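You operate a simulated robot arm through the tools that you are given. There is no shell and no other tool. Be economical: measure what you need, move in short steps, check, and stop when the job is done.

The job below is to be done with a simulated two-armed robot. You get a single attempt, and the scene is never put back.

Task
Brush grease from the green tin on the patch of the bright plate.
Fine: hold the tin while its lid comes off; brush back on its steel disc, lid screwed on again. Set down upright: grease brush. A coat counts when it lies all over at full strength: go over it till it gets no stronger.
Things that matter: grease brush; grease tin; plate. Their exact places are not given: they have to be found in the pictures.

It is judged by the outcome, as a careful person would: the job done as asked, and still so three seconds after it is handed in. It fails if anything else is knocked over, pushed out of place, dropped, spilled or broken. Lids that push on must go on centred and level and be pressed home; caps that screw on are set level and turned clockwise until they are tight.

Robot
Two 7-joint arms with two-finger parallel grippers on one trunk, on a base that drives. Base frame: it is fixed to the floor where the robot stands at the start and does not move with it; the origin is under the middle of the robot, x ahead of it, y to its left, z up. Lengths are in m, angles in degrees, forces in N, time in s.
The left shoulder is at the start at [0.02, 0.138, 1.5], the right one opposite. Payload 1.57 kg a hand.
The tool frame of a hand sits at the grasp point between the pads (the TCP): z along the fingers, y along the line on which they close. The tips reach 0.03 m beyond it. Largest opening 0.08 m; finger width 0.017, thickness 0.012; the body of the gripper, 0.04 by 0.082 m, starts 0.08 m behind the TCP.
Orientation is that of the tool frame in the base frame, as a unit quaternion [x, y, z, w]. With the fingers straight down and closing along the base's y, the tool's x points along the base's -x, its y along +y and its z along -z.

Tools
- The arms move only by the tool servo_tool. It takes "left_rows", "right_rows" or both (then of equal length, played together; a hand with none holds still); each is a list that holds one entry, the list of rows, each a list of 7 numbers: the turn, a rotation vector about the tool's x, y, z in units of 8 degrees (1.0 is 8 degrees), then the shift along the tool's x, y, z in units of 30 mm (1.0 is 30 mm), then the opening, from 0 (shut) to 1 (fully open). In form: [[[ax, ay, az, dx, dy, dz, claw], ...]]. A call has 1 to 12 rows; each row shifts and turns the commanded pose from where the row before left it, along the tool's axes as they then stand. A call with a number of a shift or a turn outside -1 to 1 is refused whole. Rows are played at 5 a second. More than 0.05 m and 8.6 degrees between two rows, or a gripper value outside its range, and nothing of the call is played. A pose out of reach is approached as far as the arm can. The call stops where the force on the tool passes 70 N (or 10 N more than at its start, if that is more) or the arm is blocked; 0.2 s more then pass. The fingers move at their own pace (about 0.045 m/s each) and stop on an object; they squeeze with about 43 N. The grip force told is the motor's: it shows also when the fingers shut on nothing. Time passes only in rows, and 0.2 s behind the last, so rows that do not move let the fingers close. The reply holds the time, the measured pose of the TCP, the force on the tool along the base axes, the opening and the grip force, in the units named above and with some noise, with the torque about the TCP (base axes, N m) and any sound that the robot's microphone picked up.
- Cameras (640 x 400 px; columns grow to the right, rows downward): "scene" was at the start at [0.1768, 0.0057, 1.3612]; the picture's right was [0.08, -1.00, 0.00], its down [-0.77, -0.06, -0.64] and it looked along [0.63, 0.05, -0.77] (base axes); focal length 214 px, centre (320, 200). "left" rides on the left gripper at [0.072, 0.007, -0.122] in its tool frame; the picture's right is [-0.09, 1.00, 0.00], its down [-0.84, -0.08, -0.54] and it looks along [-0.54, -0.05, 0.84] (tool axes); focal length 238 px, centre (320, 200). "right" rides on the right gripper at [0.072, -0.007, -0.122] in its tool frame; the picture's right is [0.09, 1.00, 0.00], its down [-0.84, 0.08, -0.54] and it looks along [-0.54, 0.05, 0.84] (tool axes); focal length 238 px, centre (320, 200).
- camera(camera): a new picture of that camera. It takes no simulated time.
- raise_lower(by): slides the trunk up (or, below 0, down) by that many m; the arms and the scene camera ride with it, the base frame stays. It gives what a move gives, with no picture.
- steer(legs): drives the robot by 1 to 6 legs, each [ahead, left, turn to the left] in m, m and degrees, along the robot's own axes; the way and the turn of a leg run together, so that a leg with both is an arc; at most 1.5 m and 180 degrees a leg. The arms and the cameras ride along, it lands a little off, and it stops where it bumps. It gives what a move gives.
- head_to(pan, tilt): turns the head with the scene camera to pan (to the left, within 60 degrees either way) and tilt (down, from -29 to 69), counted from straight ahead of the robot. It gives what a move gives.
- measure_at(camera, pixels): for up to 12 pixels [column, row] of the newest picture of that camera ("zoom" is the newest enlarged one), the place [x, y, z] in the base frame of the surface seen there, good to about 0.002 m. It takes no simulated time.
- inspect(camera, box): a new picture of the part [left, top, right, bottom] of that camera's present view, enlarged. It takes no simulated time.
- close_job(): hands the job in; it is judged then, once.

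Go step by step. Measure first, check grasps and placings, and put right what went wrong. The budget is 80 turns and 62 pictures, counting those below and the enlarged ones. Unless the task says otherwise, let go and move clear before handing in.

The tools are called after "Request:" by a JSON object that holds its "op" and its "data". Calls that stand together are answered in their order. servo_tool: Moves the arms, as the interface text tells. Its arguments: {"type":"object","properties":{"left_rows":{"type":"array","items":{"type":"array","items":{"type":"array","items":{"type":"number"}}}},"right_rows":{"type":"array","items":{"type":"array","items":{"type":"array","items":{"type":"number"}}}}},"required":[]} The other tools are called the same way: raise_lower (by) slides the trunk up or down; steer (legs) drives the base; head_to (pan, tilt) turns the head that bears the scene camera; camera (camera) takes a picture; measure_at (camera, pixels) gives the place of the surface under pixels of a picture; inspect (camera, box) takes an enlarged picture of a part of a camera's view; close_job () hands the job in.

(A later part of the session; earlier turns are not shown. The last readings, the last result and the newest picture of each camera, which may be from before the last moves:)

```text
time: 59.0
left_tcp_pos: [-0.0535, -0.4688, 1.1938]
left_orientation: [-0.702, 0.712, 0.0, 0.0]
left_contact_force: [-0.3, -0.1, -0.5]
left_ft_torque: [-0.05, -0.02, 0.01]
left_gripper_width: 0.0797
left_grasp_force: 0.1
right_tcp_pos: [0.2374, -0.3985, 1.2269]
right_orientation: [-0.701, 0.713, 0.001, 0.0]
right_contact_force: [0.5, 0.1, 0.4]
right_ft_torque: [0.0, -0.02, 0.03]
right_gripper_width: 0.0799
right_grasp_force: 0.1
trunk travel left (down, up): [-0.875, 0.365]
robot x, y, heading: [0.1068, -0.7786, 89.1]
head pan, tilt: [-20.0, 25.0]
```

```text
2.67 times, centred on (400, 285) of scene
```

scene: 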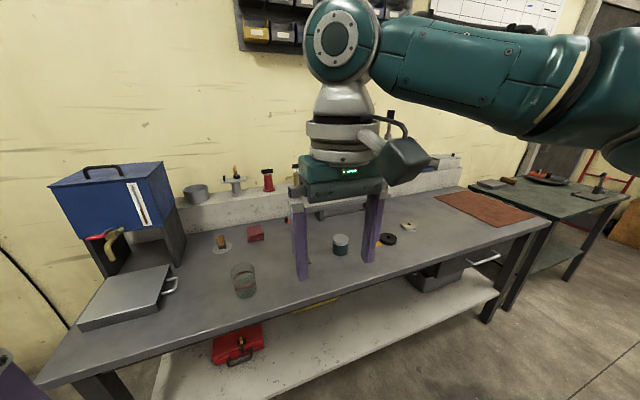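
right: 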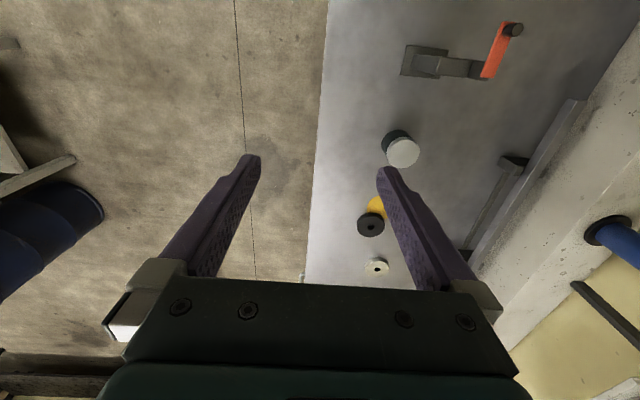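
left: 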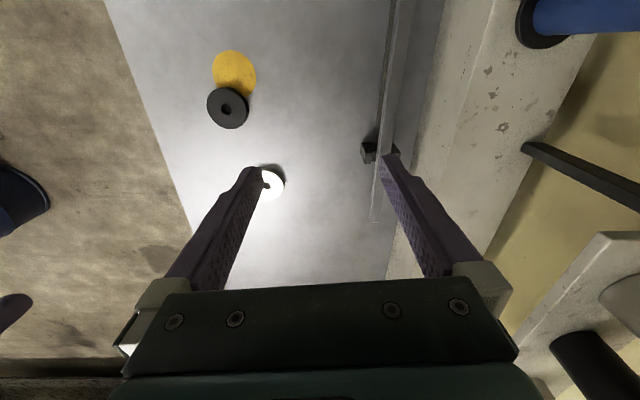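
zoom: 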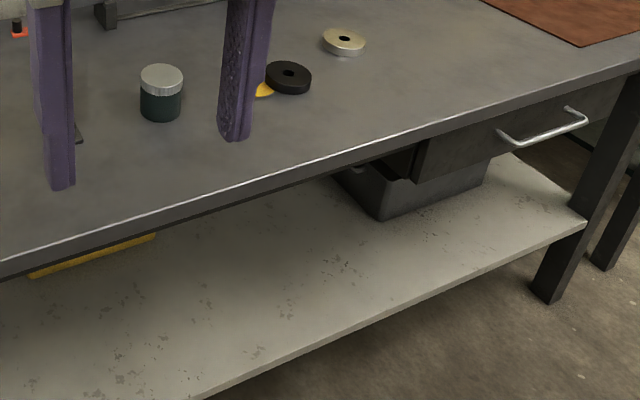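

The steel box looks like a small drawer unit, and there's a crate and a yellow item on the lower shelf. I'll lower the trunk to look under the bench and at the box front.

Request:
{"op": "raise_lower", "data": {"by": -0.45}}

Request:
{"op": "head_to", "data": {"pan": -15, "tilt": 25}}

Request:
{"op": "camera", "data": {"camera": "scene"}}

```text
refused: -0.45 is not a number from -0.4 to 0.4
```

```text
time: 59.6
left_tcp_pos: [-0.0543, -0.4693, 1.1935]
left_orientation: [-0.702, 0.712, -0.001, 0.0]
left_contact_force: [0.3, 0.5, 0.2]
left_ft_torque: [-0.02, -0.02, -0.01]
left_gripper_width: 0.0796
left_grasp_force: 0.2
right_tcp_pos: [0.2395, -0.3994, 1.2281]
right_orientation: [-0.701, 0.713, 0.0, 0.0]
right_contact_force: [-0.4, -0.1, 0.1]
right_ft_torque: [-0.03, 0.02, 0.0]
right_gripper_width: 0.08
right_grasp_force: 0.1
trunk travel left (down, up): [-0.875, 0.365]
robot x, y, heading: [0.1043, -0.7821, 89.4]
head pan, tilt: [-15.0, 25.0]
```

```text
22 pictures are left
```

scene: 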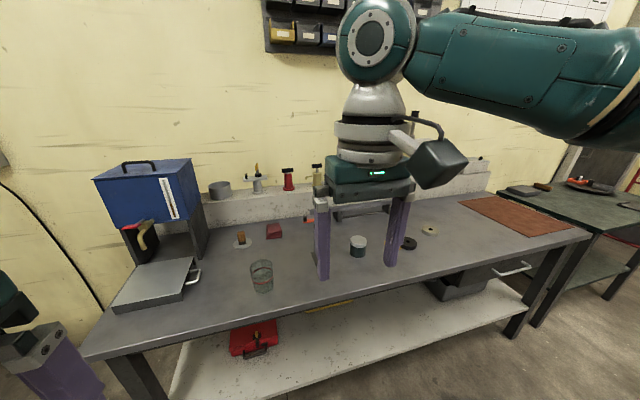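

Request:
{"op": "raise_lower", "data": {"by": -0.4}}

Request:
{"op": "head_to", "data": {"pan": -15, "tilt": 12}}

Request:
{"op": "camera", "data": {"camera": "scene"}}

```text
time: 63.5
left_tcp_pos: [-0.0542, -0.4679, 0.7928]
left_orientation: [-0.702, 0.712, 0.0, 0.0]
left_contact_force: [0.0, -0.2, -0.2]
left_ft_torque: [-0.03, 0.02, -0.02]
left_gripper_width: 0.0799
left_grasp_force: 0.0
right_tcp_pos: [0.2377, -0.399, 0.8267]
right_orientation: [-0.702, 0.712, -0.001, 0.0]
right_contact_force: [0.1, -1.0, 1.1]
right_ft_torque: [-0.02, 0.03, 0.01]
right_gripper_width: 0.0799
right_grasp_force: 0.1
trunk travel left (down, up): [-0.475, 0.765]
robot x, y, heading: [0.1074, -0.7807, 89.1]
head pan, tilt: [-15.0, 25.0]
```

```text
time: 64.2
left_tcp_pos: [-0.0541, -0.47, 0.793]
left_orientation: [-0.702, 0.712, 0.0, 0.001]
left_contact_force: [0.5, 0.0, -0.7]
left_ft_torque: [0.01, 0.03, -0.01]
left_gripper_width: 0.0803
left_grasp_force: 0.2
right_tcp_pos: [0.2387, -0.3996, 0.8276]
right_orientation: [-0.701, 0.713, 0.0, 0.0]
right_contact_force: [0.3, -1.1, -0.3]
right_ft_torque: [0.02, -0.01, -0.01]
right_gripper_width: 0.08
right_grasp_force: 0.0
trunk travel left (down, up): [-0.475, 0.765]
robot x, y, heading: [0.1043, -0.779, 89.3]
head pan, tilt: [-15.0, 12.0]
```

```text
21 pictures are left
```

scene: 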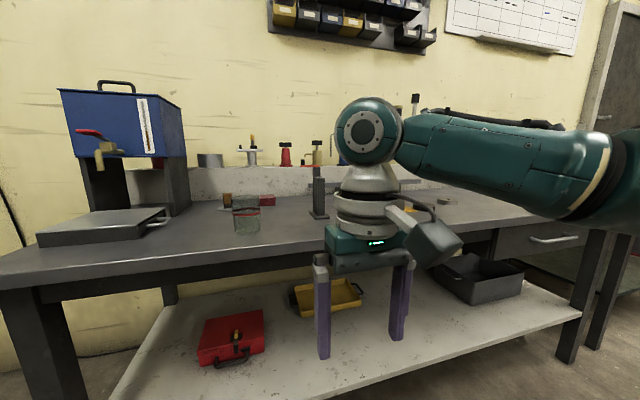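

Request:
{"op": "inspect", "data": {"camera": "scene", "box": [30, 180, 280, 260]}}

Request:
{"op": "inspect", "data": {"camera": "scene", "box": [180, 240, 560, 380]}}

```text
2.56 times, centred on (155, 220) of scene
```

zoom: 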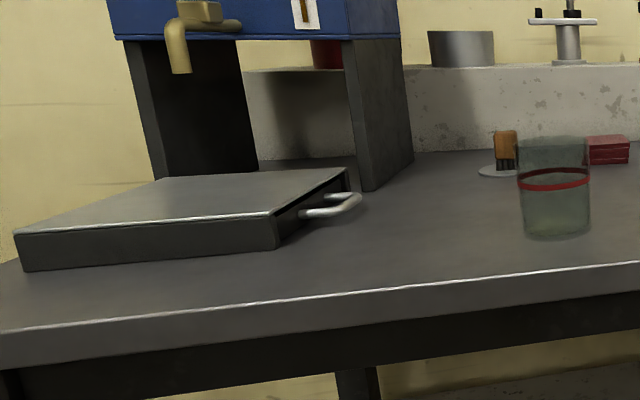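

```text
1.68 times, centred on (370, 310) of scene
```

zoom: 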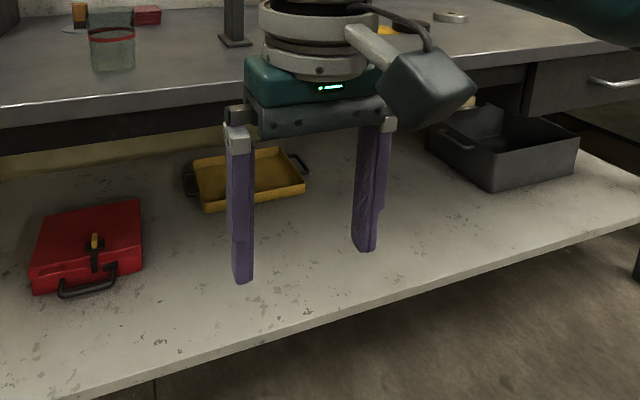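

The steel box is open at its +x front, with a handled insert inside, so it may hold the plate. I'll raise a bit and drive to look into that front.

Request:
{"op": "raise_lower", "data": {"by": 0.25}}

Request:
{"op": "steer", "data": {"legs": [[0, -0.35, 0], [0, 0, 90], [0, -0.5, 0]]}}

Request:
{"op": "head_to", "data": {"pan": -25, "tilt": 33}}

Request:
{"op": "camera", "data": {"camera": "scene"}}

```text
time: 66.8
left_tcp_pos: [-0.0536, -0.4686, 1.0433]
left_orientation: [-0.702, 0.712, 0.0, -0.001]
left_contact_force: [-0.6, -1.0, -0.6]
left_ft_torque: [0.0, -0.01, 0.0]
left_gripper_width: 0.08
left_grasp_force: 0.1
right_tcp_pos: [0.2385, -0.3995, 1.0764]
right_orientation: [-0.701, 0.713, 0.0, 0.0]
right_contact_force: [0.3, 0.4, -0.6]
right_ft_torque: [-0.03, 0.01, 0.03]
right_gripper_width: 0.0801
right_grasp_force: 0.0
trunk travel left (down, up): [-0.725, 0.515]
robot x, y, heading: [0.1033, -0.7808, 89.1]
head pan, tilt: [-15.0, 12.0]
```

```text
time: 75.5
left_tcp_pos: [0.1527, -0.45, 1.0429]
left_orientation: [1.0, 0.003, -0.001, 0.0]
left_contact_force: [-0.4, -0.8, 0.3]
left_ft_torque: [-0.01, -0.03, -0.01]
left_gripper_width: 0.08
left_grasp_force: 0.0
right_tcp_pos: [0.0766, -0.1593, 1.0769]
right_orientation: [1.0, 0.002, 0.0, 0.0]
right_contact_force: [0.6, -0.8, -0.6]
right_ft_torque: [-0.03, 0.0, 0.0]
right_gripper_width: 0.0801
right_grasp_force: 0.1
trunk travel left (down, up): [-0.725, 0.515]
robot x, y, heading: [0.4612, -0.2819, -179.7]
head pan, tilt: [-15.0, 12.0]
```

```text
time: 76.4
left_tcp_pos: [0.1549, -0.4492, 1.0433]
left_orientation: [1.0, 0.003, 0.0, 0.0]
left_contact_force: [0.8, 0.0, 0.7]
left_ft_torque: [0.03, 0.02, 0.0]
left_gripper_width: 0.0801
left_grasp_force: 0.1
right_tcp_pos: [0.0775, -0.1585, 1.0767]
right_orientation: [1.0, 0.003, 0.0, -0.001]
right_contact_force: [-0.3, 0.6, 0.7]
right_ft_torque: [0.02, 0.0, -0.02]
right_gripper_width: 0.0801
right_grasp_force: 0.0
trunk travel left (down, up): [-0.725, 0.515]
robot x, y, heading: [0.4624, -0.2835, -179.7]
head pan, tilt: [-25.0, 33.0]
```

```text
18 pictures are left
```

scene: 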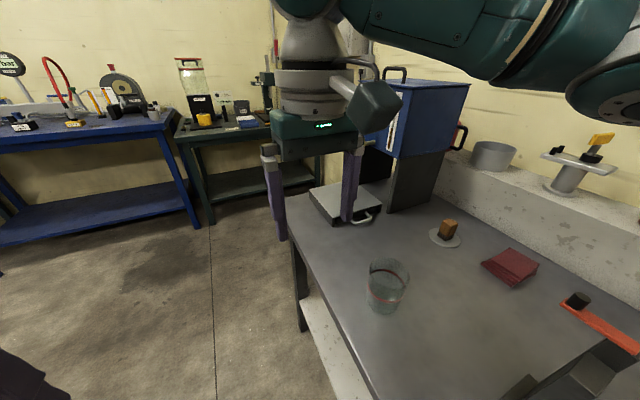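

Request:
{"op": "inspect", "data": {"camera": "scene", "box": [300, 170, 400, 240]}}

Request:
{"op": "measure_at", "data": {"camera": "scene", "pixels": [[360, 222], [368, 217], [350, 222], [452, 223], [447, 237], [433, 238], [460, 238]]}}

```text
5.71 times, centred on (350, 205) of scene
```

zoom: 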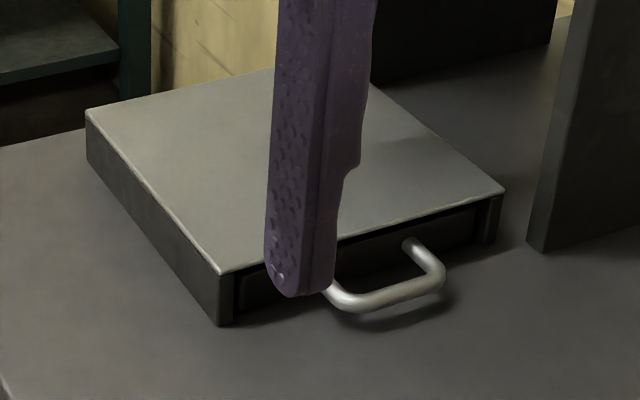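

```text
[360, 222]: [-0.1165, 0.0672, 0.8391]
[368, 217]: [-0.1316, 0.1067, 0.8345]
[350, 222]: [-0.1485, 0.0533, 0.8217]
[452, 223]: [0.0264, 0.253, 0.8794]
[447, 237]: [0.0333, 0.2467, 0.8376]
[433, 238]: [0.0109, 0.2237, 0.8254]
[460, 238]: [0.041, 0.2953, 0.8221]
```

It is a closed drawer with its handle bar at (-0.117, 0.073, 0.839). I'll position the right hand over it to hook the handle and peek inside.

Request:
{"op": "steer", "data": {"legs": [[0.185, -0.235, 0]]}}

Request:
{"op": "servo_tool", "data": {"left_rows": [[[0, 0, 0, 0, 0, -1, 1], [0, 0, 0, 0, 0, -1, 1], [0, 0, 0, 0, 0, -1, 1], [0, 0, 0, 0, 0, -1, 1], [0, 0, 0, 0, 0, -1, 1]]], "right_rows": [[[0, 0, 0, 0, 0, 0, 0], [0, 0, 0, 0, 0, 0, 0], [0, 0, 0, 0, 0, 0, 0], [0, 0, 0, 0, 0, 0, 0], [0, 0, 0, 0, 0, 0, 0]]]}}

```text
time: 78.4
left_tcp_pos: [-0.0295, -0.2128, 1.0439]
left_orientation: [1.0, 0.0, 0.0, -0.001]
left_contact_force: [-0.7, -0.1, -0.2]
left_ft_torque: [0.0, 0.0, 0.03]
left_gripper_width: 0.0801
left_grasp_force: 0.1
right_tcp_pos: [-0.1036, 0.0788, 1.0766]
right_orientation: [1.0, 0.001, 0.0, 0.0]
right_contact_force: [0.4, 0.1, -0.2]
right_ft_torque: [-0.01, 0.01, 0.0]
right_gripper_width: 0.08
right_grasp_force: 0.1
trunk travel left (down, up): [-0.725, 0.515]
robot x, y, heading: [0.2775, -0.0463, 180.3]
head pan, tilt: [-25.0, 33.0]
```

```text
time: 79.6
left_tcp_pos: [-0.0285, -0.2106, 1.1915]
left_orientation: [1.0, 0.001, 0.0, 0.0]
left_contact_force: [0.6, 0.2, 0.4]
left_ft_torque: [0.0, 0.0, -0.04]
left_gripper_width: 0.0799
left_grasp_force: 0.1
right_tcp_pos: [-0.1044, 0.0779, 1.0771]
right_orientation: [1.0, 0.0, -0.001, 0.0]
right_contact_force: [0.9, 0.3, 0.2]
right_ft_torque: [0.0, -0.03, 0.02]
right_gripper_width: 0.0002
right_grasp_force: 14.2
trunk travel left (down, up): [-0.725, 0.515]
robot x, y, heading: [0.2786, -0.0471, 179.8]
head pan, tilt: [-25.0, 33.0]
```

Request:
{"op": "servo_tool", "data": {"right_rows": [[[0, 0, 0, -0.53, 0.06, 0, 0], [0, 0, 0, -0.53, 0.06, 0, 0], [0, 0, 0, 0, 0, 0, 0]]]}}

Request:
{"op": "raise_lower", "data": {"by": -0.16}}

Request:
{"op": "inspect", "data": {"camera": "right", "box": [160, 0, 480, 200]}}

```text
time: 80.4
left_tcp_pos: [-0.0283, -0.2117, 1.1918]
left_orientation: [1.0, 0.0, 0.001, 0.0]
left_contact_force: [0.1, 0.2, 0.3]
left_ft_torque: [-0.01, 0.01, 0.02]
left_gripper_width: 0.08
left_grasp_force: 0.1
right_tcp_pos: [-0.1378, 0.0747, 1.0776]
right_orientation: [1.0, 0.001, -0.001, -0.001]
right_contact_force: [-0.3, -0.4, -0.2]
right_ft_torque: [-0.05, 0.02, -0.01]
right_gripper_width: 0.0003
right_grasp_force: 20.9
trunk travel left (down, up): [-0.725, 0.515]
robot x, y, heading: [0.2807, -0.049, 179.8]
head pan, tilt: [-25.0, 33.0]
```

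```text
time: 82.2
left_tcp_pos: [-0.0288, -0.2125, 1.0322]
left_orientation: [1.0, 0.0, 0.0, -0.001]
left_contact_force: [0.2, -0.2, -0.2]
left_ft_torque: [-0.01, 0.05, 0.03]
left_gripper_width: 0.0801
left_grasp_force: 0.1
right_tcp_pos: [-0.1373, 0.0751, 0.9167]
right_orientation: [1.0, 0.0, -0.001, 0.0]
right_contact_force: [0.0, 0.6, -0.7]
right_ft_torque: [-0.02, -0.01, 0.04]
right_gripper_width: 0.0
right_grasp_force: 21.6
trunk travel left (down, up): [-0.565, 0.675]
robot x, y, heading: [0.2779, -0.0449, 180.0]
head pan, tilt: [-25.0, 33.0]
```

```text
2.00 times, centred on (320, 100) of right
```

zoom: 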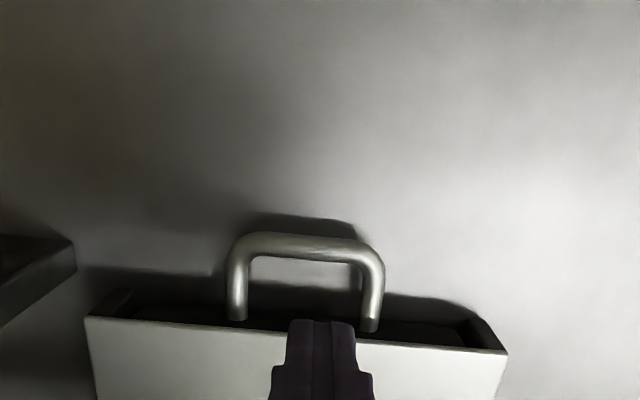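

The closed fingertips line up with the handle loop (305,275). I'll descend into it, then pull gently along +x.

Request:
{"op": "servo_tool", "data": {"right_rows": [[[0, 0, 0, 0, 0, 0.6, 0], [0, 0, 0, 0, 0, 0.6, 0], [0, 0, 0, 0, 0, 0.6, 0], [0, 0, 0, 0, 0, 0, 0]]]}}

Request:
{"op": "servo_tool", "data": {"right_rows": [[[0, 0, 0, 0.5, 0, 0, 0], [0, 0, 0, 0.5, 0, 0, 0], [0, 0, 0, 0.5, 0, 0, 0], [0, 0, 0, 0.5, 0, 0, 0], [0, 0, 0, 0.5, 0, 0, 0], [0, 0, 0, 0.5, 0, 0, 0], [0, 0, 0, 0.5, 0, 0, 0], [0, 0, 0, 0, 0, 0, 0]]]}}

Request:
{"op": "camera", "data": {"camera": "scene"}}

```text
time: 83.2
left_tcp_pos: [-0.0297, -0.2116, 1.0319]
left_orientation: [1.0, 0.0, 0.001, 0.0]
left_contact_force: [-0.2, 0.2, 0.6]
left_ft_torque: [0.01, 0.0, 0.01]
left_gripper_width: 0.08
left_grasp_force: 0.0
right_tcp_pos: [-0.1387, 0.0758, 0.8621]
right_orientation: [1.0, 0.001, 0.0, -0.001]
right_contact_force: [0.8, -0.5, 0.2]
right_ft_torque: [-0.01, 0.01, 0.01]
right_gripper_width: 0.0
right_grasp_force: 20.8
trunk travel left (down, up): [-0.565, 0.675]
robot x, y, heading: [0.2758, -0.0514, 180.2]
head pan, tilt: [-25.0, 33.0]
```

```text
time: 85.0
left_tcp_pos: [-0.0288, -0.2123, 1.0325]
left_orientation: [1.0, 0.0, 0.0, 0.0]
left_contact_force: [-0.1, -0.4, -0.4]
left_ft_torque: [-0.03, 0.03, 0.03]
left_gripper_width: 0.08
left_grasp_force: 0.1
right_tcp_pos: [-0.0332, 0.0765, 0.8628]
right_orientation: [1.0, 0.0, -0.001, 0.0]
right_contact_force: [-0.2, 0.1, -0.9]
right_ft_torque: [-0.01, 0.03, 0.01]
right_gripper_width: 0.0
right_grasp_force: 21.4
trunk travel left (down, up): [-0.565, 0.675]
robot x, y, heading: [0.2796, -0.0504, 180.1]
head pan, tilt: [-25.0, 33.0]
```

```text
15 pictures are left
```

scene: 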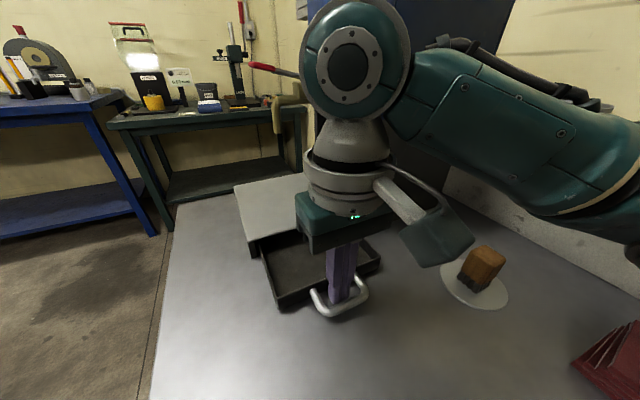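

The drawer slid out about 0.09 m and the part I can see is empty. I'll raise the hand and look inside.

Request:
{"op": "servo_tool", "data": {"right_rows": [[[0, 0, 0, -0.15, 0, -1, 0], [0, 0, 0, 0, 0, -1, 0], [0, 0, 0, 0, 0, -1, 0], [0, 0, 0, 0, 0, -1, 0], [0, 0, 0, 0, 0, -1, 0]]]}}

Request:
{"op": "camera", "data": {"camera": "right"}}

```text
time: 86.2
left_tcp_pos: [-0.0286, -0.2131, 1.0328]
left_orientation: [1.0, 0.0, 0.0, -0.001]
left_contact_force: [-0.4, 0.4, 0.1]
left_ft_torque: [-0.02, 0.05, 0.0]
left_gripper_width: 0.0801
left_grasp_force: 0.1
right_tcp_pos: [-0.0382, 0.0736, 1.0108]
right_orientation: [1.0, 0.0, 0.0, 0.0]
right_contact_force: [0.5, 0.8, 0.6]
right_ft_torque: [0.01, -0.04, -0.01]
right_gripper_width: 0.0001
right_grasp_force: 21.4
trunk travel left (down, up): [-0.565, 0.675]
robot x, y, heading: [0.2797, -0.0456, 180.1]
head pan, tilt: [-25.0, 33.0]
```

```text
14 pictures are left
```

right: 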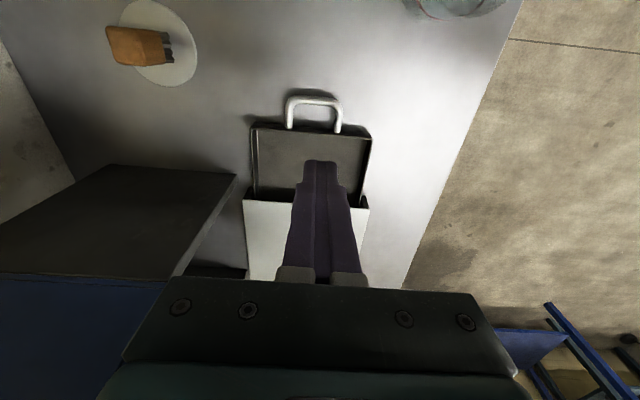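

The drawer is empty, so I'll push it shut the way it was. After that I'll inspect the far end.

Request:
{"op": "servo_tool", "data": {"right_rows": [[[0, 0, 0, 0.1, 0, 1, 0], [0, 0, 0, 0, 0, 1, 0], [0, 0, 0, 0, 0, 1, 0], [0, 0, 0, 0, 0, 1, 0], [0, 0, 0, 0, 0, 0.9, 0], [0, 0, 0, 0, 0, 0, 0]]]}}

Request:
{"op": "servo_tool", "data": {"right_rows": [[[0, 0, 0, -0.5, 0, 0, 0], [0, 0, 0, -0.5, 0, 0, 0], [0, 0, 0, -0.5, 0, 0, 0], [0, 0, 0, -0.5, 0, 0, 0], [0, 0, 0, -0.5, 0, 0, 0], [0, 0, 0, -0.5, 0, 0, 0], [0, 0, 0, -0.5, 0, 0, 0], [0, 0, 0, -0.22, 0, 0, 0], [0, 0, 0, 0, 0, 0, 0]]]}}

```text
time: 87.6
left_tcp_pos: [-0.0285, -0.2126, 1.0327]
left_orientation: [1.0, 0.0, 0.0, 0.001]
left_contact_force: [-0.8, 0.3, -0.1]
left_ft_torque: [-0.01, 0.02, -0.02]
left_gripper_width: 0.0799
left_grasp_force: 0.2
right_tcp_pos: [-0.034, 0.0748, 0.8679]
right_orientation: [1.0, 0.002, 0.0, 0.0]
right_contact_force: [0.4, -0.6, 0.1]
right_ft_torque: [-0.03, -0.01, 0.02]
right_gripper_width: 0.0001
right_grasp_force: 21.1
trunk travel left (down, up): [-0.565, 0.675]
robot x, y, heading: [0.2803, -0.0474, 180.0]
head pan, tilt: [-25.0, 33.0]
```

```text
time: 89.6
left_tcp_pos: [-0.027, -0.2122, 1.0317]
left_orientation: [1.0, 0.0, 0.001, 0.0]
left_contact_force: [-0.2, 0.4, -0.5]
left_ft_torque: [0.0, 0.02, 0.02]
left_gripper_width: 0.0797
left_grasp_force: 0.0
right_tcp_pos: [-0.1428, 0.075, 0.8652]
right_orientation: [1.0, 0.001, 0.001, -0.001]
right_contact_force: [16.0, 1.2, 15.0]
right_ft_torque: [0.04, 0.01, -0.05]
right_gripper_width: 0.0001
right_grasp_force: 21.5
trunk travel left (down, up): [-0.565, 0.675]
robot x, y, heading: [0.2798, -0.0473, 180.0]
head pan, tilt: [-25.0, 33.0]
```

The 16 N push shows the drawer is closed at its stop. I'll lift out and drive to look at the far green table and the far bench end.

Request:
{"op": "servo_tool", "data": {"right_rows": [[[0, 0, 0, 0.15, 0, 0, 0], [0, 0, 0, 0, 0, -1, 0], [0, 0, 0, 0, 0, -1, 0], [0, 0, 0, 0, 0, -1, 0], [0, 0, 0, 0, 0, -1, 0], [0, 0, 0, 0, 0, -1, 0], [0, 0, 0, 0, 0, -1, 1], [0, 0, 0, 0, 0, 0, 1]]]}}

Request:
{"op": "raise_lower", "data": {"by": 0.2}}

Request:
{"op": "steer", "data": {"legs": [[0, 0.35, 0], [0, 0, 180], [0.85, 0, 0]]}}

Request:
{"op": "head_to", "data": {"pan": 25, "tilt": 30}}

Request:
{"op": "camera", "data": {"camera": "scene"}}

```text
time: 91.4
left_tcp_pos: [-0.0292, -0.2113, 1.0327]
left_orientation: [1.0, 0.0, 0.0, 0.0]
left_contact_force: [-0.2, -0.3, 0.7]
left_ft_torque: [-0.03, -0.02, 0.0]
left_gripper_width: 0.08
left_grasp_force: 0.1
right_tcp_pos: [-0.1406, 0.0717, 1.0438]
right_orientation: [1.0, 0.0, 0.0, 0.0]
right_contact_force: [0.6, 0.1, -0.3]
right_ft_torque: [0.03, 0.04, 0.01]
right_gripper_width: 0.0499
right_grasp_force: 0.0
trunk travel left (down, up): [-0.565, 0.675]
robot x, y, heading: [0.2784, -0.0467, 180.2]
head pan, tilt: [-25.0, 33.0]
```

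```text
time: 93.6
left_tcp_pos: [-0.0292, -0.2122, 1.2323]
left_orientation: [1.0, 0.0, 0.0, 0.0]
left_contact_force: [0.2, -0.6, -0.4]
left_ft_torque: [0.01, 0.03, 0.01]
left_gripper_width: 0.0804
left_grasp_force: 0.1
right_tcp_pos: [-0.14, 0.0718, 1.2427]
right_orientation: [1.0, -0.001, -0.001, 0.0]
right_contact_force: [0.7, -0.1, 0.4]
right_ft_torque: [0.01, 0.0, 0.03]
right_gripper_width: 0.0801
right_grasp_force: 0.0
trunk travel left (down, up): [-0.765, 0.475]
robot x, y, heading: [0.2799, -0.0469, 180.0]
head pan, tilt: [-25.0, 33.0]
```

```text
time: 107.3
left_tcp_pos: [1.4508, -0.2796, 1.2325]
left_orientation: [0.02, 1.0, 0.0, 0.0]
left_contact_force: [0.3, 0.2, 0.1]
left_ft_torque: [-0.03, 0.02, -0.02]
left_gripper_width: 0.08
left_grasp_force: 0.1
right_tcp_pos: [1.5507, -0.5682, 1.2434]
right_orientation: [0.019, 1.0, 0.0, 0.0]
right_contact_force: [-0.1, 0.2, 0.2]
right_ft_torque: [0.01, 0.0, 0.0]
right_gripper_width: 0.08
right_grasp_force: 0.1
trunk travel left (down, up): [-0.765, 0.475]
robot x, y, heading: [1.1405, -0.4324, -2.4]
head pan, tilt: [-25.0, 33.0]
```

```text
time: 108.5
left_tcp_pos: [1.4503, -0.2807, 1.2316]
left_orientation: [0.019, 1.0, 0.0, 0.0]
left_contact_force: [-0.6, -1.0, -0.8]
left_ft_torque: [-0.01, 0.01, -0.01]
left_gripper_width: 0.0802
left_grasp_force: 0.0
right_tcp_pos: [1.5505, -0.5692, 1.2439]
right_orientation: [0.019, 1.0, 0.0, 0.001]
right_contact_force: [0.1, -0.2, -0.6]
right_ft_torque: [0.0, -0.01, 0.02]
right_gripper_width: 0.08
right_grasp_force: 0.1
trunk travel left (down, up): [-0.765, 0.475]
robot x, y, heading: [1.1378, -0.4296, -2.1]
head pan, tilt: [25.0, 30.0]
```

```text
13 pictures are left
```

scene: 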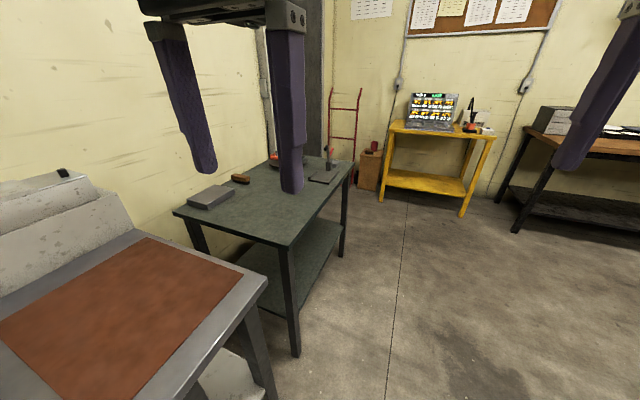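

No plate on the far table either, so the bright metal disc at about (0.87, 0.097) is the best candidate for the "bright plate", with the black one as its decoy. I'll check how the grease shows on it later. First I'll set up at the tin and turn the right hand to hold it from the aisle side.

Request:
{"op": "steer", "data": {"legs": [[-0.97, 0.0, 2.2], [0, 0.3, 0]]}}

Request:
{"op": "head_to", "data": {"pan": 20, "tilt": 60}}

Request:
{"op": "servo_tool", "data": {"right_rows": [[[0, 0, 1, 0, 0, 0, 1], [0, 0, 1, 0, 0, 0, 1], [0, 0, 1, 0, 0, 0, 1], [0, 0, 1, 0, 0, 0, 1], [0, 0, 1, 0, 0, 0, 1], [0, 0, 1, 0, 0, 0, 1], [0, 0, 1, 0, 0, 0, 1], [0, 0, 1, 0, 0, 0, 1], [0, 0, 1, 0, 0, 0, 1], [0, 0, 1, 0, 0, 0, 1], [0, 0, 1, 0, 0, 0, 1], [0, 0, 0.25, 0, 0, 0, 1]]]}}

Request:
{"op": "servo_tool", "data": {"right_rows": [[[0, 1, 0, 0, 0, 0, 1], [0, 1, 0, 0, 0, 0, 1], [0, 1, 0, 0, 0, 0, 1], [0, 1, 0, 0, 0, 0, 1], [0, 1, 0, 0, 0, 0, 1], [0, 1, 0, 0, 0, 0, 1], [0, 1, 0, 0, 0, 0, 1], [0, 1, 0, 0, 0, 0, 1], [0, 1, 0, 0, 0, 0, 1], [0, 0, 0, 0, 0, 0, 1]]]}}

Request:
{"op": "camera", "data": {"camera": "scene"}}

```text
time: 115.3
left_tcp_pos: [0.4526, 0.0545, 1.232]
left_orientation: [-0.015, 1.0, 0.0, 0.0]
left_contact_force: [0.4, 0.4, 0.3]
left_ft_torque: [-0.02, -0.05, 0.01]
left_gripper_width: 0.0801
left_grasp_force: 0.1
right_tcp_pos: [0.5722, -0.2265, 1.2433]
right_orientation: [-0.016, 1.0, 0.001, 0.0]
right_contact_force: [1.1, 0.2, -1.1]
right_ft_torque: [-0.02, 0.02, 0.05]
right_gripper_width: 0.0802
right_grasp_force: 0.1
trunk travel left (down, up): [-0.765, 0.475]
robot x, y, heading: [0.1545, -0.1208, 1.8]
head pan, tilt: [25.0, 30.0]
```

```text
time: 116.2
left_tcp_pos: [0.4526, 0.0556, 1.2316]
left_orientation: [-0.014, 1.0, 0.0, 0.0]
left_contact_force: [-0.4, -0.3, 0.0]
left_ft_torque: [-0.04, 0.0, -0.01]
left_gripper_width: 0.0799
left_grasp_force: 0.0
right_tcp_pos: [0.5721, -0.2261, 1.2421]
right_orientation: [-0.014, 1.0, -0.001, 0.001]
right_contact_force: [-0.8, -0.4, 0.4]
right_ft_torque: [-0.01, 0.02, 0.0]
right_gripper_width: 0.08
right_grasp_force: 0.0
trunk travel left (down, up): [-0.765, 0.475]
robot x, y, heading: [0.1531, -0.1184, 1.7]
head pan, tilt: [20.0, 60.0]
```

```text
time: 118.8
left_tcp_pos: [0.4528, 0.0548, 1.2329]
left_orientation: [-0.015, 1.0, 0.0, 0.0]
left_contact_force: [-0.1, 0.0, -0.1]
left_ft_torque: [0.0, 0.0, -0.02]
left_gripper_width: 0.08
left_grasp_force: 0.0
right_tcp_pos: [0.5725, -0.2255, 1.2434]
right_orientation: [0.697, 0.717, 0.001, 0.0]
right_contact_force: [0.0, -0.2, -0.4]
right_ft_torque: [0.02, -0.01, 0.02]
right_gripper_width: 0.0803
right_grasp_force: 0.1
trunk travel left (down, up): [-0.765, 0.475]
robot x, y, heading: [0.1531, -0.1209, 1.8]
head pan, tilt: [20.0, 60.0]
```

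```text
time: 121.0
left_tcp_pos: [0.4523, 0.0548, 1.2319]
left_orientation: [-0.015, 1.0, -0.001, 0.0]
left_contact_force: [-0.1, -0.4, 0.7]
left_ft_torque: [0.0, 0.0, -0.04]
left_gripper_width: 0.08
left_grasp_force: 0.0
right_tcp_pos: [0.5723, -0.2262, 1.2434]
right_orientation: [0.563, 0.581, 0.409, -0.422]
right_contact_force: [-0.1, 0.0, -0.9]
right_ft_torque: [-0.02, 0.0, 0.0]
right_gripper_width: 0.0803
right_grasp_force: 0.0
trunk travel left (down, up): [-0.765, 0.475]
robot x, y, heading: [0.1509, -0.121, 1.8]
head pan, tilt: [20.0, 60.0]
```

```text
12 pictures are left
```

scene: 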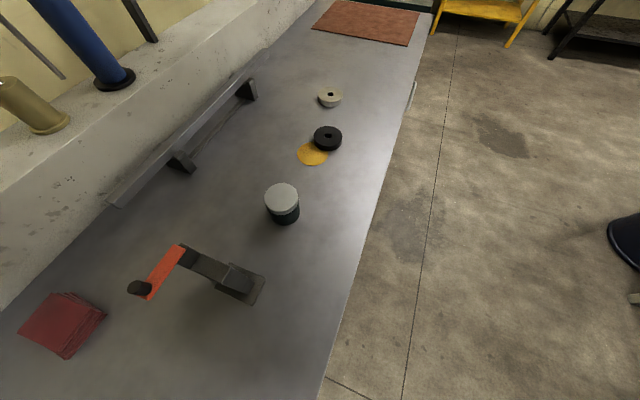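

Both hands took their poses, and the tin is in clear view at (281,200). I'll measure it.

Request:
{"op": "measure_at", "data": {"camera": "scene", "pixels": [[281, 197], [267, 197], [296, 197], [281, 186], [281, 208], [272, 188], [291, 189], [284, 216], [284, 221], [330, 97], [312, 154], [240, 280]]}}

```text
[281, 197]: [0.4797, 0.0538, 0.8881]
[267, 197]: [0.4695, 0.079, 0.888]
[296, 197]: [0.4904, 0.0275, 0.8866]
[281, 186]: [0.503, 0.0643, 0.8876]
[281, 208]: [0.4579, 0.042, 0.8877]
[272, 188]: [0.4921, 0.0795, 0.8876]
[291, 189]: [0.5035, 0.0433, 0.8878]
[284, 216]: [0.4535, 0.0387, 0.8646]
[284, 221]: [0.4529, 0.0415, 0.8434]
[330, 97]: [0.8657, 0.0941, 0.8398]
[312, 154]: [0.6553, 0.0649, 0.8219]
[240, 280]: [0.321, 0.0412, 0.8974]
```

The tin is centred at (0.4805, 0.0535) with radius about 0.030. I'll raise the left hand, shift the right to the tin's x, and lower the trunk so the right hand arrives beside the bench edge.

Request:
{"op": "servo_tool", "data": {"left_rows": [[[0, 0, 0, 0, 0, -1, 1], [0, 0, 0, 0, 0, -1, 1], [0, 0, 0, 0, 0, -1, 1], [0, 0, 0, 0, 0, -1, 1], [0, 0, 0, 0, 0, -1, 1], [0, 0, 0, 0, 0, -1, 1]]], "right_rows": [[[0, 0, 0, 0, -0.9, 0, 1], [0, 0, 0, 0, -0.9, 0, 1], [0, 0, 0, 0, -0.9, 0, 1], [0, 0, 0, 0, 0, 0, 1], [0, 0, 0, 0, 0, 0, 1], [0, 0, 0, 0, 0, 0, 1]]]}}

Request:
{"op": "raise_lower", "data": {"by": -0.37}}

```text
time: 121.8
left_tcp_pos: [0.4322, 0.0574, 1.2583]
left_orientation: [-0.016, 0.995, 0.008, -0.103]
left_contact_force: [-0.2, 0.1, 1.2]
left_ft_torque: [0.01, -0.02, 0.02]
left_gripper_width: 0.0799
left_grasp_force: 0.1
right_tcp_pos: [0.497, -0.2299, 1.2434]
right_orientation: [0.563, 0.58, 0.41, -0.422]
right_contact_force: [0.3, -0.3, 0.2]
right_ft_torque: [-0.02, -0.01, 0.0]
right_gripper_width: 0.0798
right_grasp_force: 0.0
trunk travel left (down, up): [-0.765, 0.475]
robot x, y, heading: [0.1508, -0.1192, 1.9]
head pan, tilt: [20.0, 60.0]
stopped in row 4 (left hand): the arm was blocked; the commanded pose is now the measured one
```

```text
time: 125.6
left_tcp_pos: [0.419, 0.07, 0.9645]
left_orientation: [-0.017, 0.993, 0.021, -0.115]
left_contact_force: [-2.9, 0.7, 0.5]
left_ft_torque: [-0.04, -0.21, -0.01]
left_gripper_width: 0.0799
left_grasp_force: 0.0
right_tcp_pos: [0.4849, -0.2183, 0.9396]
right_orientation: [0.563, 0.571, 0.41, -0.435]
right_contact_force: [-2.5, 1.6, 1.1]
right_ft_torque: [-0.16, -0.11, -0.23]
right_gripper_width: 0.0801
right_grasp_force: 0.0
trunk travel left (down, up): [-0.467, 0.773]
robot x, y, heading: [0.1581, -0.1313, 1.3]
head pan, tilt: [20.0, 60.0]
stopped: the arm was blocked; the commanded pose is now the measured one
```

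Lowering stopped early, so something touched at trunk travel 0.467. I'll back up a little and look.

Request:
{"op": "raise_lower", "data": {"by": 0.04}}

Request:
{"op": "head_to", "data": {"pan": 10, "tilt": 69}}

Request:
{"op": "camera", "data": {"camera": "scene"}}

```text
time: 126.5
left_tcp_pos: [0.4402, 0.0442, 0.9996]
left_orientation: [-0.017, 0.994, 0.009, -0.103]
left_contact_force: [0.2, -0.5, 0.6]
left_ft_torque: [-0.01, 0.01, -0.02]
left_gripper_width: 0.0801
left_grasp_force: 0.0
right_tcp_pos: [0.5068, -0.2421, 0.9838]
right_orientation: [0.564, 0.581, 0.408, -0.422]
right_contact_force: [-0.8, 0.7, -0.2]
right_ft_torque: [0.05, 0.01, 0.0]
right_gripper_width: 0.08
right_grasp_force: 0.1
trunk travel left (down, up): [-0.507, 0.733]
robot x, y, heading: [0.1594, -0.1324, 2.0]
head pan, tilt: [20.0, 60.0]
```

```text
time: 127.2
left_tcp_pos: [0.4416, 0.0459, 1.001]
left_orientation: [-0.016, 0.994, 0.008, -0.104]
left_contact_force: [-0.3, 0.1, -0.4]
left_ft_torque: [0.0, -0.01, 0.0]
left_gripper_width: 0.08
left_grasp_force: 0.0
right_tcp_pos: [0.5056, -0.2417, 0.9859]
right_orientation: [0.565, 0.58, 0.41, -0.421]
right_contact_force: [0.3, 0.6, 0.5]
right_ft_torque: [0.0, 0.02, 0.0]
right_gripper_width: 0.0802
right_grasp_force: 0.1
trunk travel left (down, up): [-0.507, 0.733]
robot x, y, heading: [0.1593, -0.1308, 1.4]
head pan, tilt: [10.0, 68.8]
```

```text
11 pictures are left
```

scene: 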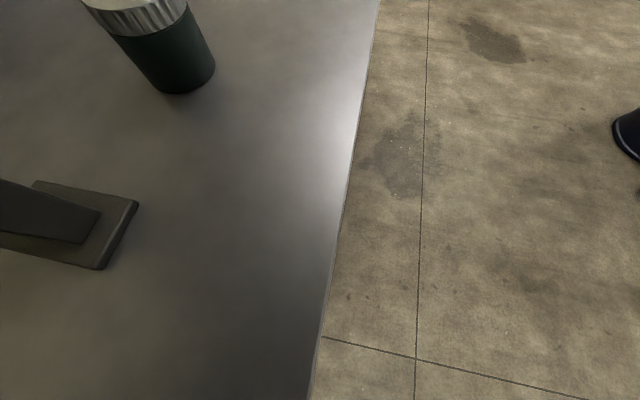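

The robot was nudged away from the beaker's direction, so I'll raise, back into the aisle and check the beaker.

Request:
{"op": "raise_lower", "data": {"by": 0.2}}

Request:
{"op": "steer", "data": {"legs": [[0, -0.45, 0], [-0.3, 0, 0]]}}

Request:
{"op": "head_to", "data": {"pan": 50, "tilt": 40}}

Request:
{"op": "camera", "data": {"camera": "scene"}}

```text
time: 129.3
left_tcp_pos: [0.4412, 0.0457, 1.1995]
left_orientation: [-0.016, 0.994, 0.008, -0.105]
left_contact_force: [0.3, 0.0, -0.2]
left_ft_torque: [-0.01, 0.0, 0.0]
left_gripper_width: 0.0801
left_grasp_force: 0.0
right_tcp_pos: [0.5055, -0.2415, 1.186]
right_orientation: [0.564, 0.58, 0.409, -0.421]
right_contact_force: [-0.6, 0.5, 0.6]
right_ft_torque: [0.04, -0.04, -0.01]
right_gripper_width: 0.0805
right_grasp_force: 0.1
trunk travel left (down, up): [-0.707, 0.533]
robot x, y, heading: [0.1627, -0.1303, 1.9]
head pan, tilt: [10.0, 68.8]
```

```text
time: 133.7
left_tcp_pos: [0.1639, -0.411, 1.2012]
left_orientation: [-0.018, 0.994, 0.009, -0.103]
left_contact_force: [-0.2, 0.5, -0.4]
left_ft_torque: [0.01, 0.02, 0.01]
left_gripper_width: 0.08
left_grasp_force: 0.1
right_tcp_pos: [0.2293, -0.6974, 1.1852]
right_orientation: [0.563, 0.581, 0.409, -0.422]
right_contact_force: [-1.0, 0.3, 0.3]
right_ft_torque: [0.01, -0.01, -0.03]
right_gripper_width: 0.0801
right_grasp_force: 0.1
trunk travel left (down, up): [-0.707, 0.533]
robot x, y, heading: [-0.1166, -0.5888, 1.5]
head pan, tilt: [10.0, 68.8]
```

```text
time: 134.7
left_tcp_pos: [0.164, -0.411, 1.1997]
left_orientation: [-0.018, 0.994, 0.009, -0.104]
left_contact_force: [0.5, -0.1, -0.1]
left_ft_torque: [0.01, 0.05, -0.01]
left_gripper_width: 0.08
left_grasp_force: 0.1
right_tcp_pos: [0.2284, -0.6978, 1.1848]
right_orientation: [0.563, 0.581, 0.409, -0.422]
right_contact_force: [-0.3, -0.2, -0.4]
right_ft_torque: [0.02, 0.01, 0.0]
right_gripper_width: 0.08
right_grasp_force: 0.0
trunk travel left (down, up): [-0.707, 0.533]
robot x, y, heading: [-0.1178, -0.5898, 1.7]
head pan, tilt: [50.0, 40.0]
```

```text
10 pictures are left
```

scene: 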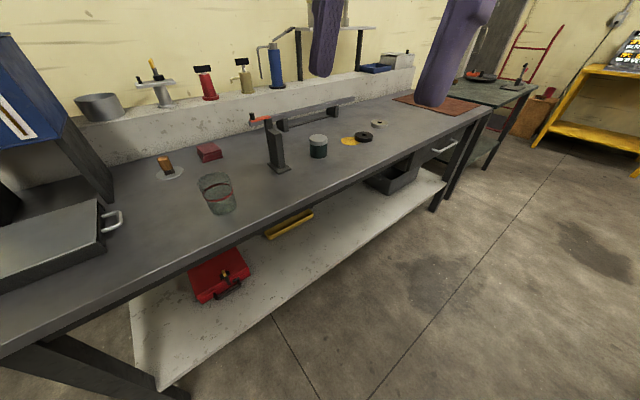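

Request:
{"op": "measure_at", "data": {"camera": "scene", "pixels": [[222, 212], [216, 196], [202, 178], [230, 178], [226, 200], [317, 140], [363, 134], [376, 123], [168, 176], [349, 140]]}}

```text
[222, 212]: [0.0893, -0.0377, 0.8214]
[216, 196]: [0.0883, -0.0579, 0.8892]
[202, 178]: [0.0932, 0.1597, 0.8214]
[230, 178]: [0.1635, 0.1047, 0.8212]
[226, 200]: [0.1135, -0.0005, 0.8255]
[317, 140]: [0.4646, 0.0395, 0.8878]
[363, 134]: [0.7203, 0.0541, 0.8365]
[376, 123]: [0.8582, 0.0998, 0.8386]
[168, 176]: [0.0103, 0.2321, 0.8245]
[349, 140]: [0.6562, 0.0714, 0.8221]
```

The beaker is still upright at about (0.089, -0.02) and everything else is in place. I'll set up from just off the bench edge at y≈-0.27 so the trunk clears it, straighten the left hand, and lower.

Request:
{"op": "steer", "data": {"legs": [[0.285, 0.32, -1.6]]}}

Request:
{"op": "raise_lower", "data": {"by": -0.157}}

Request:
{"op": "servo_tool", "data": {"left_rows": [[[0, -0.75, 0, 0, 0, 0, 1], [0, -0.75, 0, 0, 0, 0, 1], [0, 0, 0, 0, 0, 0, 1]]]}}

```text
time: 137.4
left_tcp_pos: [0.4467, -0.0871, 1.2009]
left_orientation: [-0.004, 0.995, 0.009, -0.104]
left_contact_force: [0.3, 0.3, -1.1]
left_ft_torque: [-0.01, 0.04, -0.01]
left_gripper_width: 0.0799
left_grasp_force: 0.1
right_tcp_pos: [0.5029, -0.3764, 1.1855]
right_orientation: [0.571, 0.573, 0.415, -0.417]
right_contact_force: [-0.2, -0.4, 0.4]
right_ft_torque: [0.0, 0.01, -0.03]
right_gripper_width: 0.08
right_grasp_force: 0.3
trunk travel left (down, up): [-0.707, 0.533]
robot x, y, heading: [0.1596, -0.2585, 0.5]
head pan, tilt: [50.0, 40.0]
```

```text
time: 139.2
left_tcp_pos: [0.4461, -0.0869, 1.0445]
left_orientation: [-0.004, 0.994, 0.01, -0.104]
left_contact_force: [-0.3, -0.3, -0.2]
left_ft_torque: [0.02, 0.01, -0.02]
left_gripper_width: 0.08
left_grasp_force: 0.1
right_tcp_pos: [0.5028, -0.3766, 1.0287]
right_orientation: [0.571, 0.573, 0.415, -0.416]
right_contact_force: [-0.8, 0.4, 0.7]
right_ft_torque: [0.03, -0.01, 0.01]
right_gripper_width: 0.0799
right_grasp_force: 0.0
trunk travel left (down, up): [-0.55, 0.69]
robot x, y, heading: [0.1626, -0.2545, 0.5]
head pan, tilt: [50.0, 40.0]
```

```text
time: 140.0
left_tcp_pos: [0.438, -0.082, 1.0241]
left_orientation: [-0.01, 0.999, 0.031, -0.041]
left_contact_force: [-0.8, -0.3, -0.1]
left_ft_torque: [0.02, -0.01, 0.0]
left_gripper_width: 0.0801
left_grasp_force: 0.0
right_tcp_pos: [0.5035, -0.3768, 1.0286]
right_orientation: [0.571, 0.573, 0.415, -0.416]
right_contact_force: [-1.0, -0.1, -0.3]
right_ft_torque: [-0.01, 0.0, -0.02]
right_gripper_width: 0.08
right_grasp_force: 0.0
trunk travel left (down, up): [-0.55, 0.69]
robot x, y, heading: [0.1621, -0.259, 0.4]
head pan, tilt: [50.0, 40.0]
```

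Request:
{"op": "servo_tool", "data": {"left_rows": [[[0, 0, 0, -0.2, 0.65, 0, 1], [0, 0, 0, -0.2, 0.65, 0, 1], [0, 0, 0, -0.2, 0.65, 0, 1], [0, 0, 0, -0.2, 0.65, 0, 1], [0, 0, 0, -0.2, 0.65, 0, 1], [0, 0, 0, -0.2, 0.65, 0, 1], [0, 0, 0, -0.2, 0.65, 0, 1], [0, 0, 0, 0, 0, 0, 1]]], "right_rows": [[[0, 0, 0, -0.815, -0.11, 0.265, 1], [0, 0, 0, -0.815, -0.11, 0.265, 1], [0, 0, 0, -0.815, -0.11, 0.265, 1], [0, 0, 0, -0.815, -0.11, 0.265, 1], [0, 0, 0, -0.815, -0.11, 0.265, 1], [0, 0, 0, -0.815, -0.11, 0.265, 1], [0, 0, 0, -0.815, -0.11, 0.265, 1], [0, 0, 0, 0, 0, 0, 1]]]}}

```text
time: 141.8
left_tcp_pos: [0.4843, 0.0474, 1.0419]
left_orientation: [0.0, 1.0, 0.011, -0.008]
left_contact_force: [0.1, -1.1, 0.4]
left_ft_torque: [0.0, -0.03, 0.03]
left_gripper_width: 0.08
left_grasp_force: 0.2
right_tcp_pos: [0.4788, -0.3749, 0.8511]
right_orientation: [0.571, 0.574, 0.414, -0.417]
right_contact_force: [0.8, 0.0, -0.5]
right_ft_torque: [0.03, 0.03, -0.02]
right_gripper_width: 0.0799
right_grasp_force: 0.0
trunk travel left (down, up): [-0.55, 0.69]
robot x, y, heading: [0.1608, -0.2554, 0.1]
head pan, tilt: [50.0, 40.0]
```

Request:
{"op": "servo_tool", "data": {"right_rows": [[[0, 0, 0, 0.29, 0, 0.894, 1], [0, 0, 0, 0.29, 0, 0.894, 1], [0, 0, 0, 0.29, 0, 0.894, 1], [0, 0, 0, 0.29, 0, 0.894, 1], [0, 0, 0, 0.29, 0, 0.894, 1], [0, 0, 0, 0.29, 0, 0.894, 1], [0, 0, 0, 0.29, 0, 0.894, 1], [0, 0, 0, 0.29, 0, 0.894, 1], [0, 0, 0, 0.29, 0, 0.894, 1], [0, 0, 0, 0.29, 0, 0.894, 1], [0, 0, 0, 0.29, 0, 0.894, 1], [0, 0, 0, 0, 0, 0, 1]]]}}

Request:
{"op": "head_to", "data": {"pan": 40, "tilt": 35}}

Request:
{"op": "camera", "data": {"camera": "right"}}

```text
time: 144.4
left_tcp_pos: [0.4833, 0.0491, 1.0427]
left_orientation: [-0.002, 1.0, 0.012, -0.008]
left_contact_force: [0.0, -0.2, 0.4]
left_ft_torque: [0.0, -0.03, 0.02]
left_gripper_width: 0.0798
left_grasp_force: 0.0
right_tcp_pos: [0.4762, -0.0666, 0.8484]
right_orientation: [0.571, 0.574, 0.414, -0.416]
right_contact_force: [-0.5, 0.2, -0.2]
right_ft_torque: [0.01, -0.01, -0.02]
right_gripper_width: 0.08
right_grasp_force: 0.0
trunk travel left (down, up): [-0.55, 0.69]
robot x, y, heading: [0.1633, -0.258, 0.1]
head pan, tilt: [50.0, 40.0]
```

```text
time: 145.1
left_tcp_pos: [0.4832, 0.0492, 1.0423]
left_orientation: [-0.004, 1.0, 0.011, -0.007]
left_contact_force: [-0.8, -0.1, -0.7]
left_ft_torque: [0.01, 0.03, -0.02]
left_gripper_width: 0.0801
left_grasp_force: 0.0
right_tcp_pos: [0.4768, -0.0651, 0.8486]
right_orientation: [0.571, 0.573, 0.414, -0.417]
right_contact_force: [-0.4, -0.5, -0.1]
right_ft_torque: [-0.01, 0.0, -0.02]
right_gripper_width: 0.0801
right_grasp_force: 0.1
trunk travel left (down, up): [-0.55, 0.69]
robot x, y, heading: [0.1565, -0.2564, 0.4]
head pan, tilt: [40.0, 35.0]
```

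```text
9 pictures are left
```

right: 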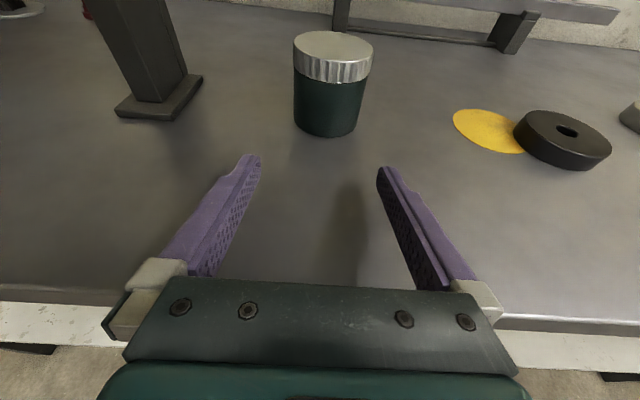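

The tin is between the finger lines and slightly right of centre (330 against 318). I'll measure its body edges before closing in.

Request:
{"op": "measure_at", "data": {"camera": "right", "pixels": [[297, 100], [330, 100], [362, 100], [330, 130], [334, 45], [303, 45], [365, 45], [331, 78], [331, 84]]}}

```text
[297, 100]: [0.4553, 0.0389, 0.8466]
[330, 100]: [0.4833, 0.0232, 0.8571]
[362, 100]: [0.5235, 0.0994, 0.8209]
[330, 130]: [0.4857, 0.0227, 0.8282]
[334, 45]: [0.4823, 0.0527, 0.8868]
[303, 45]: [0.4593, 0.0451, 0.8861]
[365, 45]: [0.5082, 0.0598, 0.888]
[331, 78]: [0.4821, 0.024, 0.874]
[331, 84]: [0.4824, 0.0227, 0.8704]
```

Request:
{"op": "servo_tool", "data": {"right_rows": [[[0, 0, 0, 0.27, 0.1, 0.912, 1], [0, 0, 0, 0.27, 0.1, 0.912, 1], [0, 0, 0, 0.28, 0, 0.912, 1], [0, 0, 0, 0.28, 0, 0.912, 1], [0, 0, 0, 0, 0, 0, 1], [0, 0, 0, 0, 0, 0, 0], [0, 0, 0, 0, 0, 0, 0], [0, 0, 0, 0, 0, 0, 0]]]}}

```text
time: 145.5
left_tcp_pos: [0.4837, 0.0482, 1.0422]
left_orientation: [-0.005, 1.0, 0.011, -0.008]
left_contact_force: [0.3, 0.5, 0.0]
left_ft_torque: [0.02, 0.01, 0.01]
left_gripper_width: 0.0799
left_grasp_force: 0.0
right_tcp_pos: [0.4858, -0.0662, 0.8374]
right_orientation: [0.574, 0.576, 0.411, -0.412]
right_contact_force: [-3.3, -6.7, 12.9]
right_ft_torque: [0.23, 0.67, 0.57]
right_gripper_width: 0.0798
right_grasp_force: 0.0
right hand out of reach, approached as far as the arm can: row 2
trunk travel left (down, up): [-0.55, 0.69]
robot x, y, heading: [0.1639, -0.2573, 0.3]
head pan, tilt: [40.0, 35.0]
stopped in row 2 (right hand): the force on the tool passed its limit at 124 N (the readings are from after the stop); the commanded pose is now the measured one
```

The right arm ran out of reach and brushed the bench. I'll lift it slightly and bring the robot 0.1 m closer, since at this trunk height it clears the beaker.

Request:
{"op": "servo_tool", "data": {"right_rows": [[[0, 0, 0, 0.35, -0.1, -0.11, 1], [0, 0, 0, 0, 0, 0, 1]]]}}

Request:
{"op": "steer", "data": {"legs": [[0, 0.07, 0]]}}

```text
time: 146.1
left_tcp_pos: [0.4835, 0.049, 1.0424]
left_orientation: [-0.004, 1.0, 0.011, -0.008]
left_contact_force: [0.3, 0.1, -0.2]
left_ft_torque: [0.0, -0.02, 0.0]
left_gripper_width: 0.0801
left_grasp_force: 0.0
right_tcp_pos: [0.4794, -0.0639, 0.8461]
right_orientation: [0.573, 0.578, 0.409, -0.413]
right_contact_force: [0.1, 0.0, 1.0]
right_ft_torque: [0.02, 0.0, -0.02]
right_gripper_width: 0.0802
right_grasp_force: 0.0
trunk travel left (down, up): [-0.55, 0.69]
robot x, y, heading: [0.1596, -0.2576, -0.1]
head pan, tilt: [40.0, 35.0]
```

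```text
time: 147.1
left_tcp_pos: [0.4814, 0.1174, 1.0425]
left_orientation: [-0.004, 1.0, 0.011, -0.007]
left_contact_force: [0.8, -0.4, -0.8]
left_ft_torque: [0.01, -0.01, 0.02]
left_gripper_width: 0.0802
left_grasp_force: 0.2
right_tcp_pos: [0.4792, 0.0061, 0.8473]
right_orientation: [0.574, 0.577, 0.41, -0.413]
right_contact_force: [0.5, 0.6, 0.2]
right_ft_torque: [-0.02, 0.01, 0.02]
right_gripper_width: 0.08
right_grasp_force: 0.0
trunk travel left (down, up): [-0.55, 0.69]
robot x, y, heading: [0.1614, -0.1845, 0.1]
head pan, tilt: [40.0, 35.0]
```

Request:
{"op": "steer", "data": {"legs": [[0.003, 0.045, 0]]}}

Request:
{"op": "servo_tool", "data": {"right_rows": [[[0, 0, 0, 0, 0, 0, 0], [0, 0, 0, 0, 0, 0, 0], [0, 0, 0, 0, 0, 0, 0], [0, 0, 0, 0, 0, 0, 0]]]}}

```text
time: 148.0
left_tcp_pos: [0.4852, 0.1602, 1.0428]
left_orientation: [-0.005, 1.0, 0.012, -0.009]
left_contact_force: [-0.5, -0.3, 0.4]
left_ft_torque: [0.0, 0.02, 0.06]
left_gripper_width: 0.08
left_grasp_force: 0.0
right_tcp_pos: [0.4826, 0.0487, 0.8463]
right_orientation: [0.574, 0.577, 0.409, -0.413]
right_contact_force: [0.0, 0.4, 0.2]
right_ft_torque: [-0.03, 0.0, -0.03]
right_gripper_width: 0.0799
right_grasp_force: 0.0
trunk travel left (down, up): [-0.55, 0.69]
robot x, y, heading: [0.1615, -0.1448, 0.4]
head pan, tilt: [40.0, 35.0]
```

```text
time: 149.0
left_tcp_pos: [0.4852, 0.1603, 1.0424]
left_orientation: [-0.003, 1.0, 0.01, -0.009]
left_contact_force: [-1.0, 0.2, -0.1]
left_ft_torque: [0.0, 0.0, 0.04]
left_gripper_width: 0.0798
left_grasp_force: 0.1
right_tcp_pos: [0.4819, 0.0478, 0.8465]
right_orientation: [0.574, 0.578, 0.409, -0.412]
right_contact_force: [0.1, 0.6, -0.7]
right_ft_torque: [-0.06, -0.02, -0.03]
right_gripper_width: 0.0626
right_grasp_force: 40.6
trunk travel left (down, up): [-0.55, 0.69]
robot x, y, heading: [0.1651, -0.1421, 0.5]
head pan, tilt: [40.0, 35.0]
```

The tin is gripped (width 0.0626, 40 N). Next I'll bring the left hand over the lid, levelled, with tips just below the lid's mid-height.

Request:
{"op": "servo_tool", "data": {"left_rows": [[[0.143, -0.129, 0, 0.03, -0.89, 0, 1], [0, 0, 0, 0.03, -0.89, 0, 1], [0, 0, 0, 0.03, -0.89, 0, 1], [0, 0, 0, 0, -0.89, 0, 1], [0, 0, 0, 0, 0, 0.9, 1], [0, 0, 0, 0, 0, 0.9, 1], [0, 0, 0, 0, 0, 0.9, 1], [0, 0, 0, 0, 0, 0.9, 1], [0, 0, 0, 0, 0, 0, 1]]]}}

```text
time: 151.0
left_tcp_pos: [0.4841, 0.0539, 0.9321]
left_orientation: [-0.004, 1.0, 0.001, 0.001]
left_contact_force: [0.5, -0.3, 0.3]
left_ft_torque: [-0.01, 0.01, -0.01]
left_gripper_width: 0.0802
left_grasp_force: 0.1
right_tcp_pos: [0.4825, 0.0489, 0.8459]
right_orientation: [0.574, 0.578, 0.408, -0.412]
right_contact_force: [0.6, -0.7, 0.1]
right_ft_torque: [-0.05, 0.02, 0.0]
right_gripper_width: 0.0625
right_grasp_force: 43.2
trunk travel left (down, up): [-0.55, 0.69]
robot x, y, heading: [0.1638, -0.1424, 0.3]
head pan, tilt: [40.0, 35.0]
```

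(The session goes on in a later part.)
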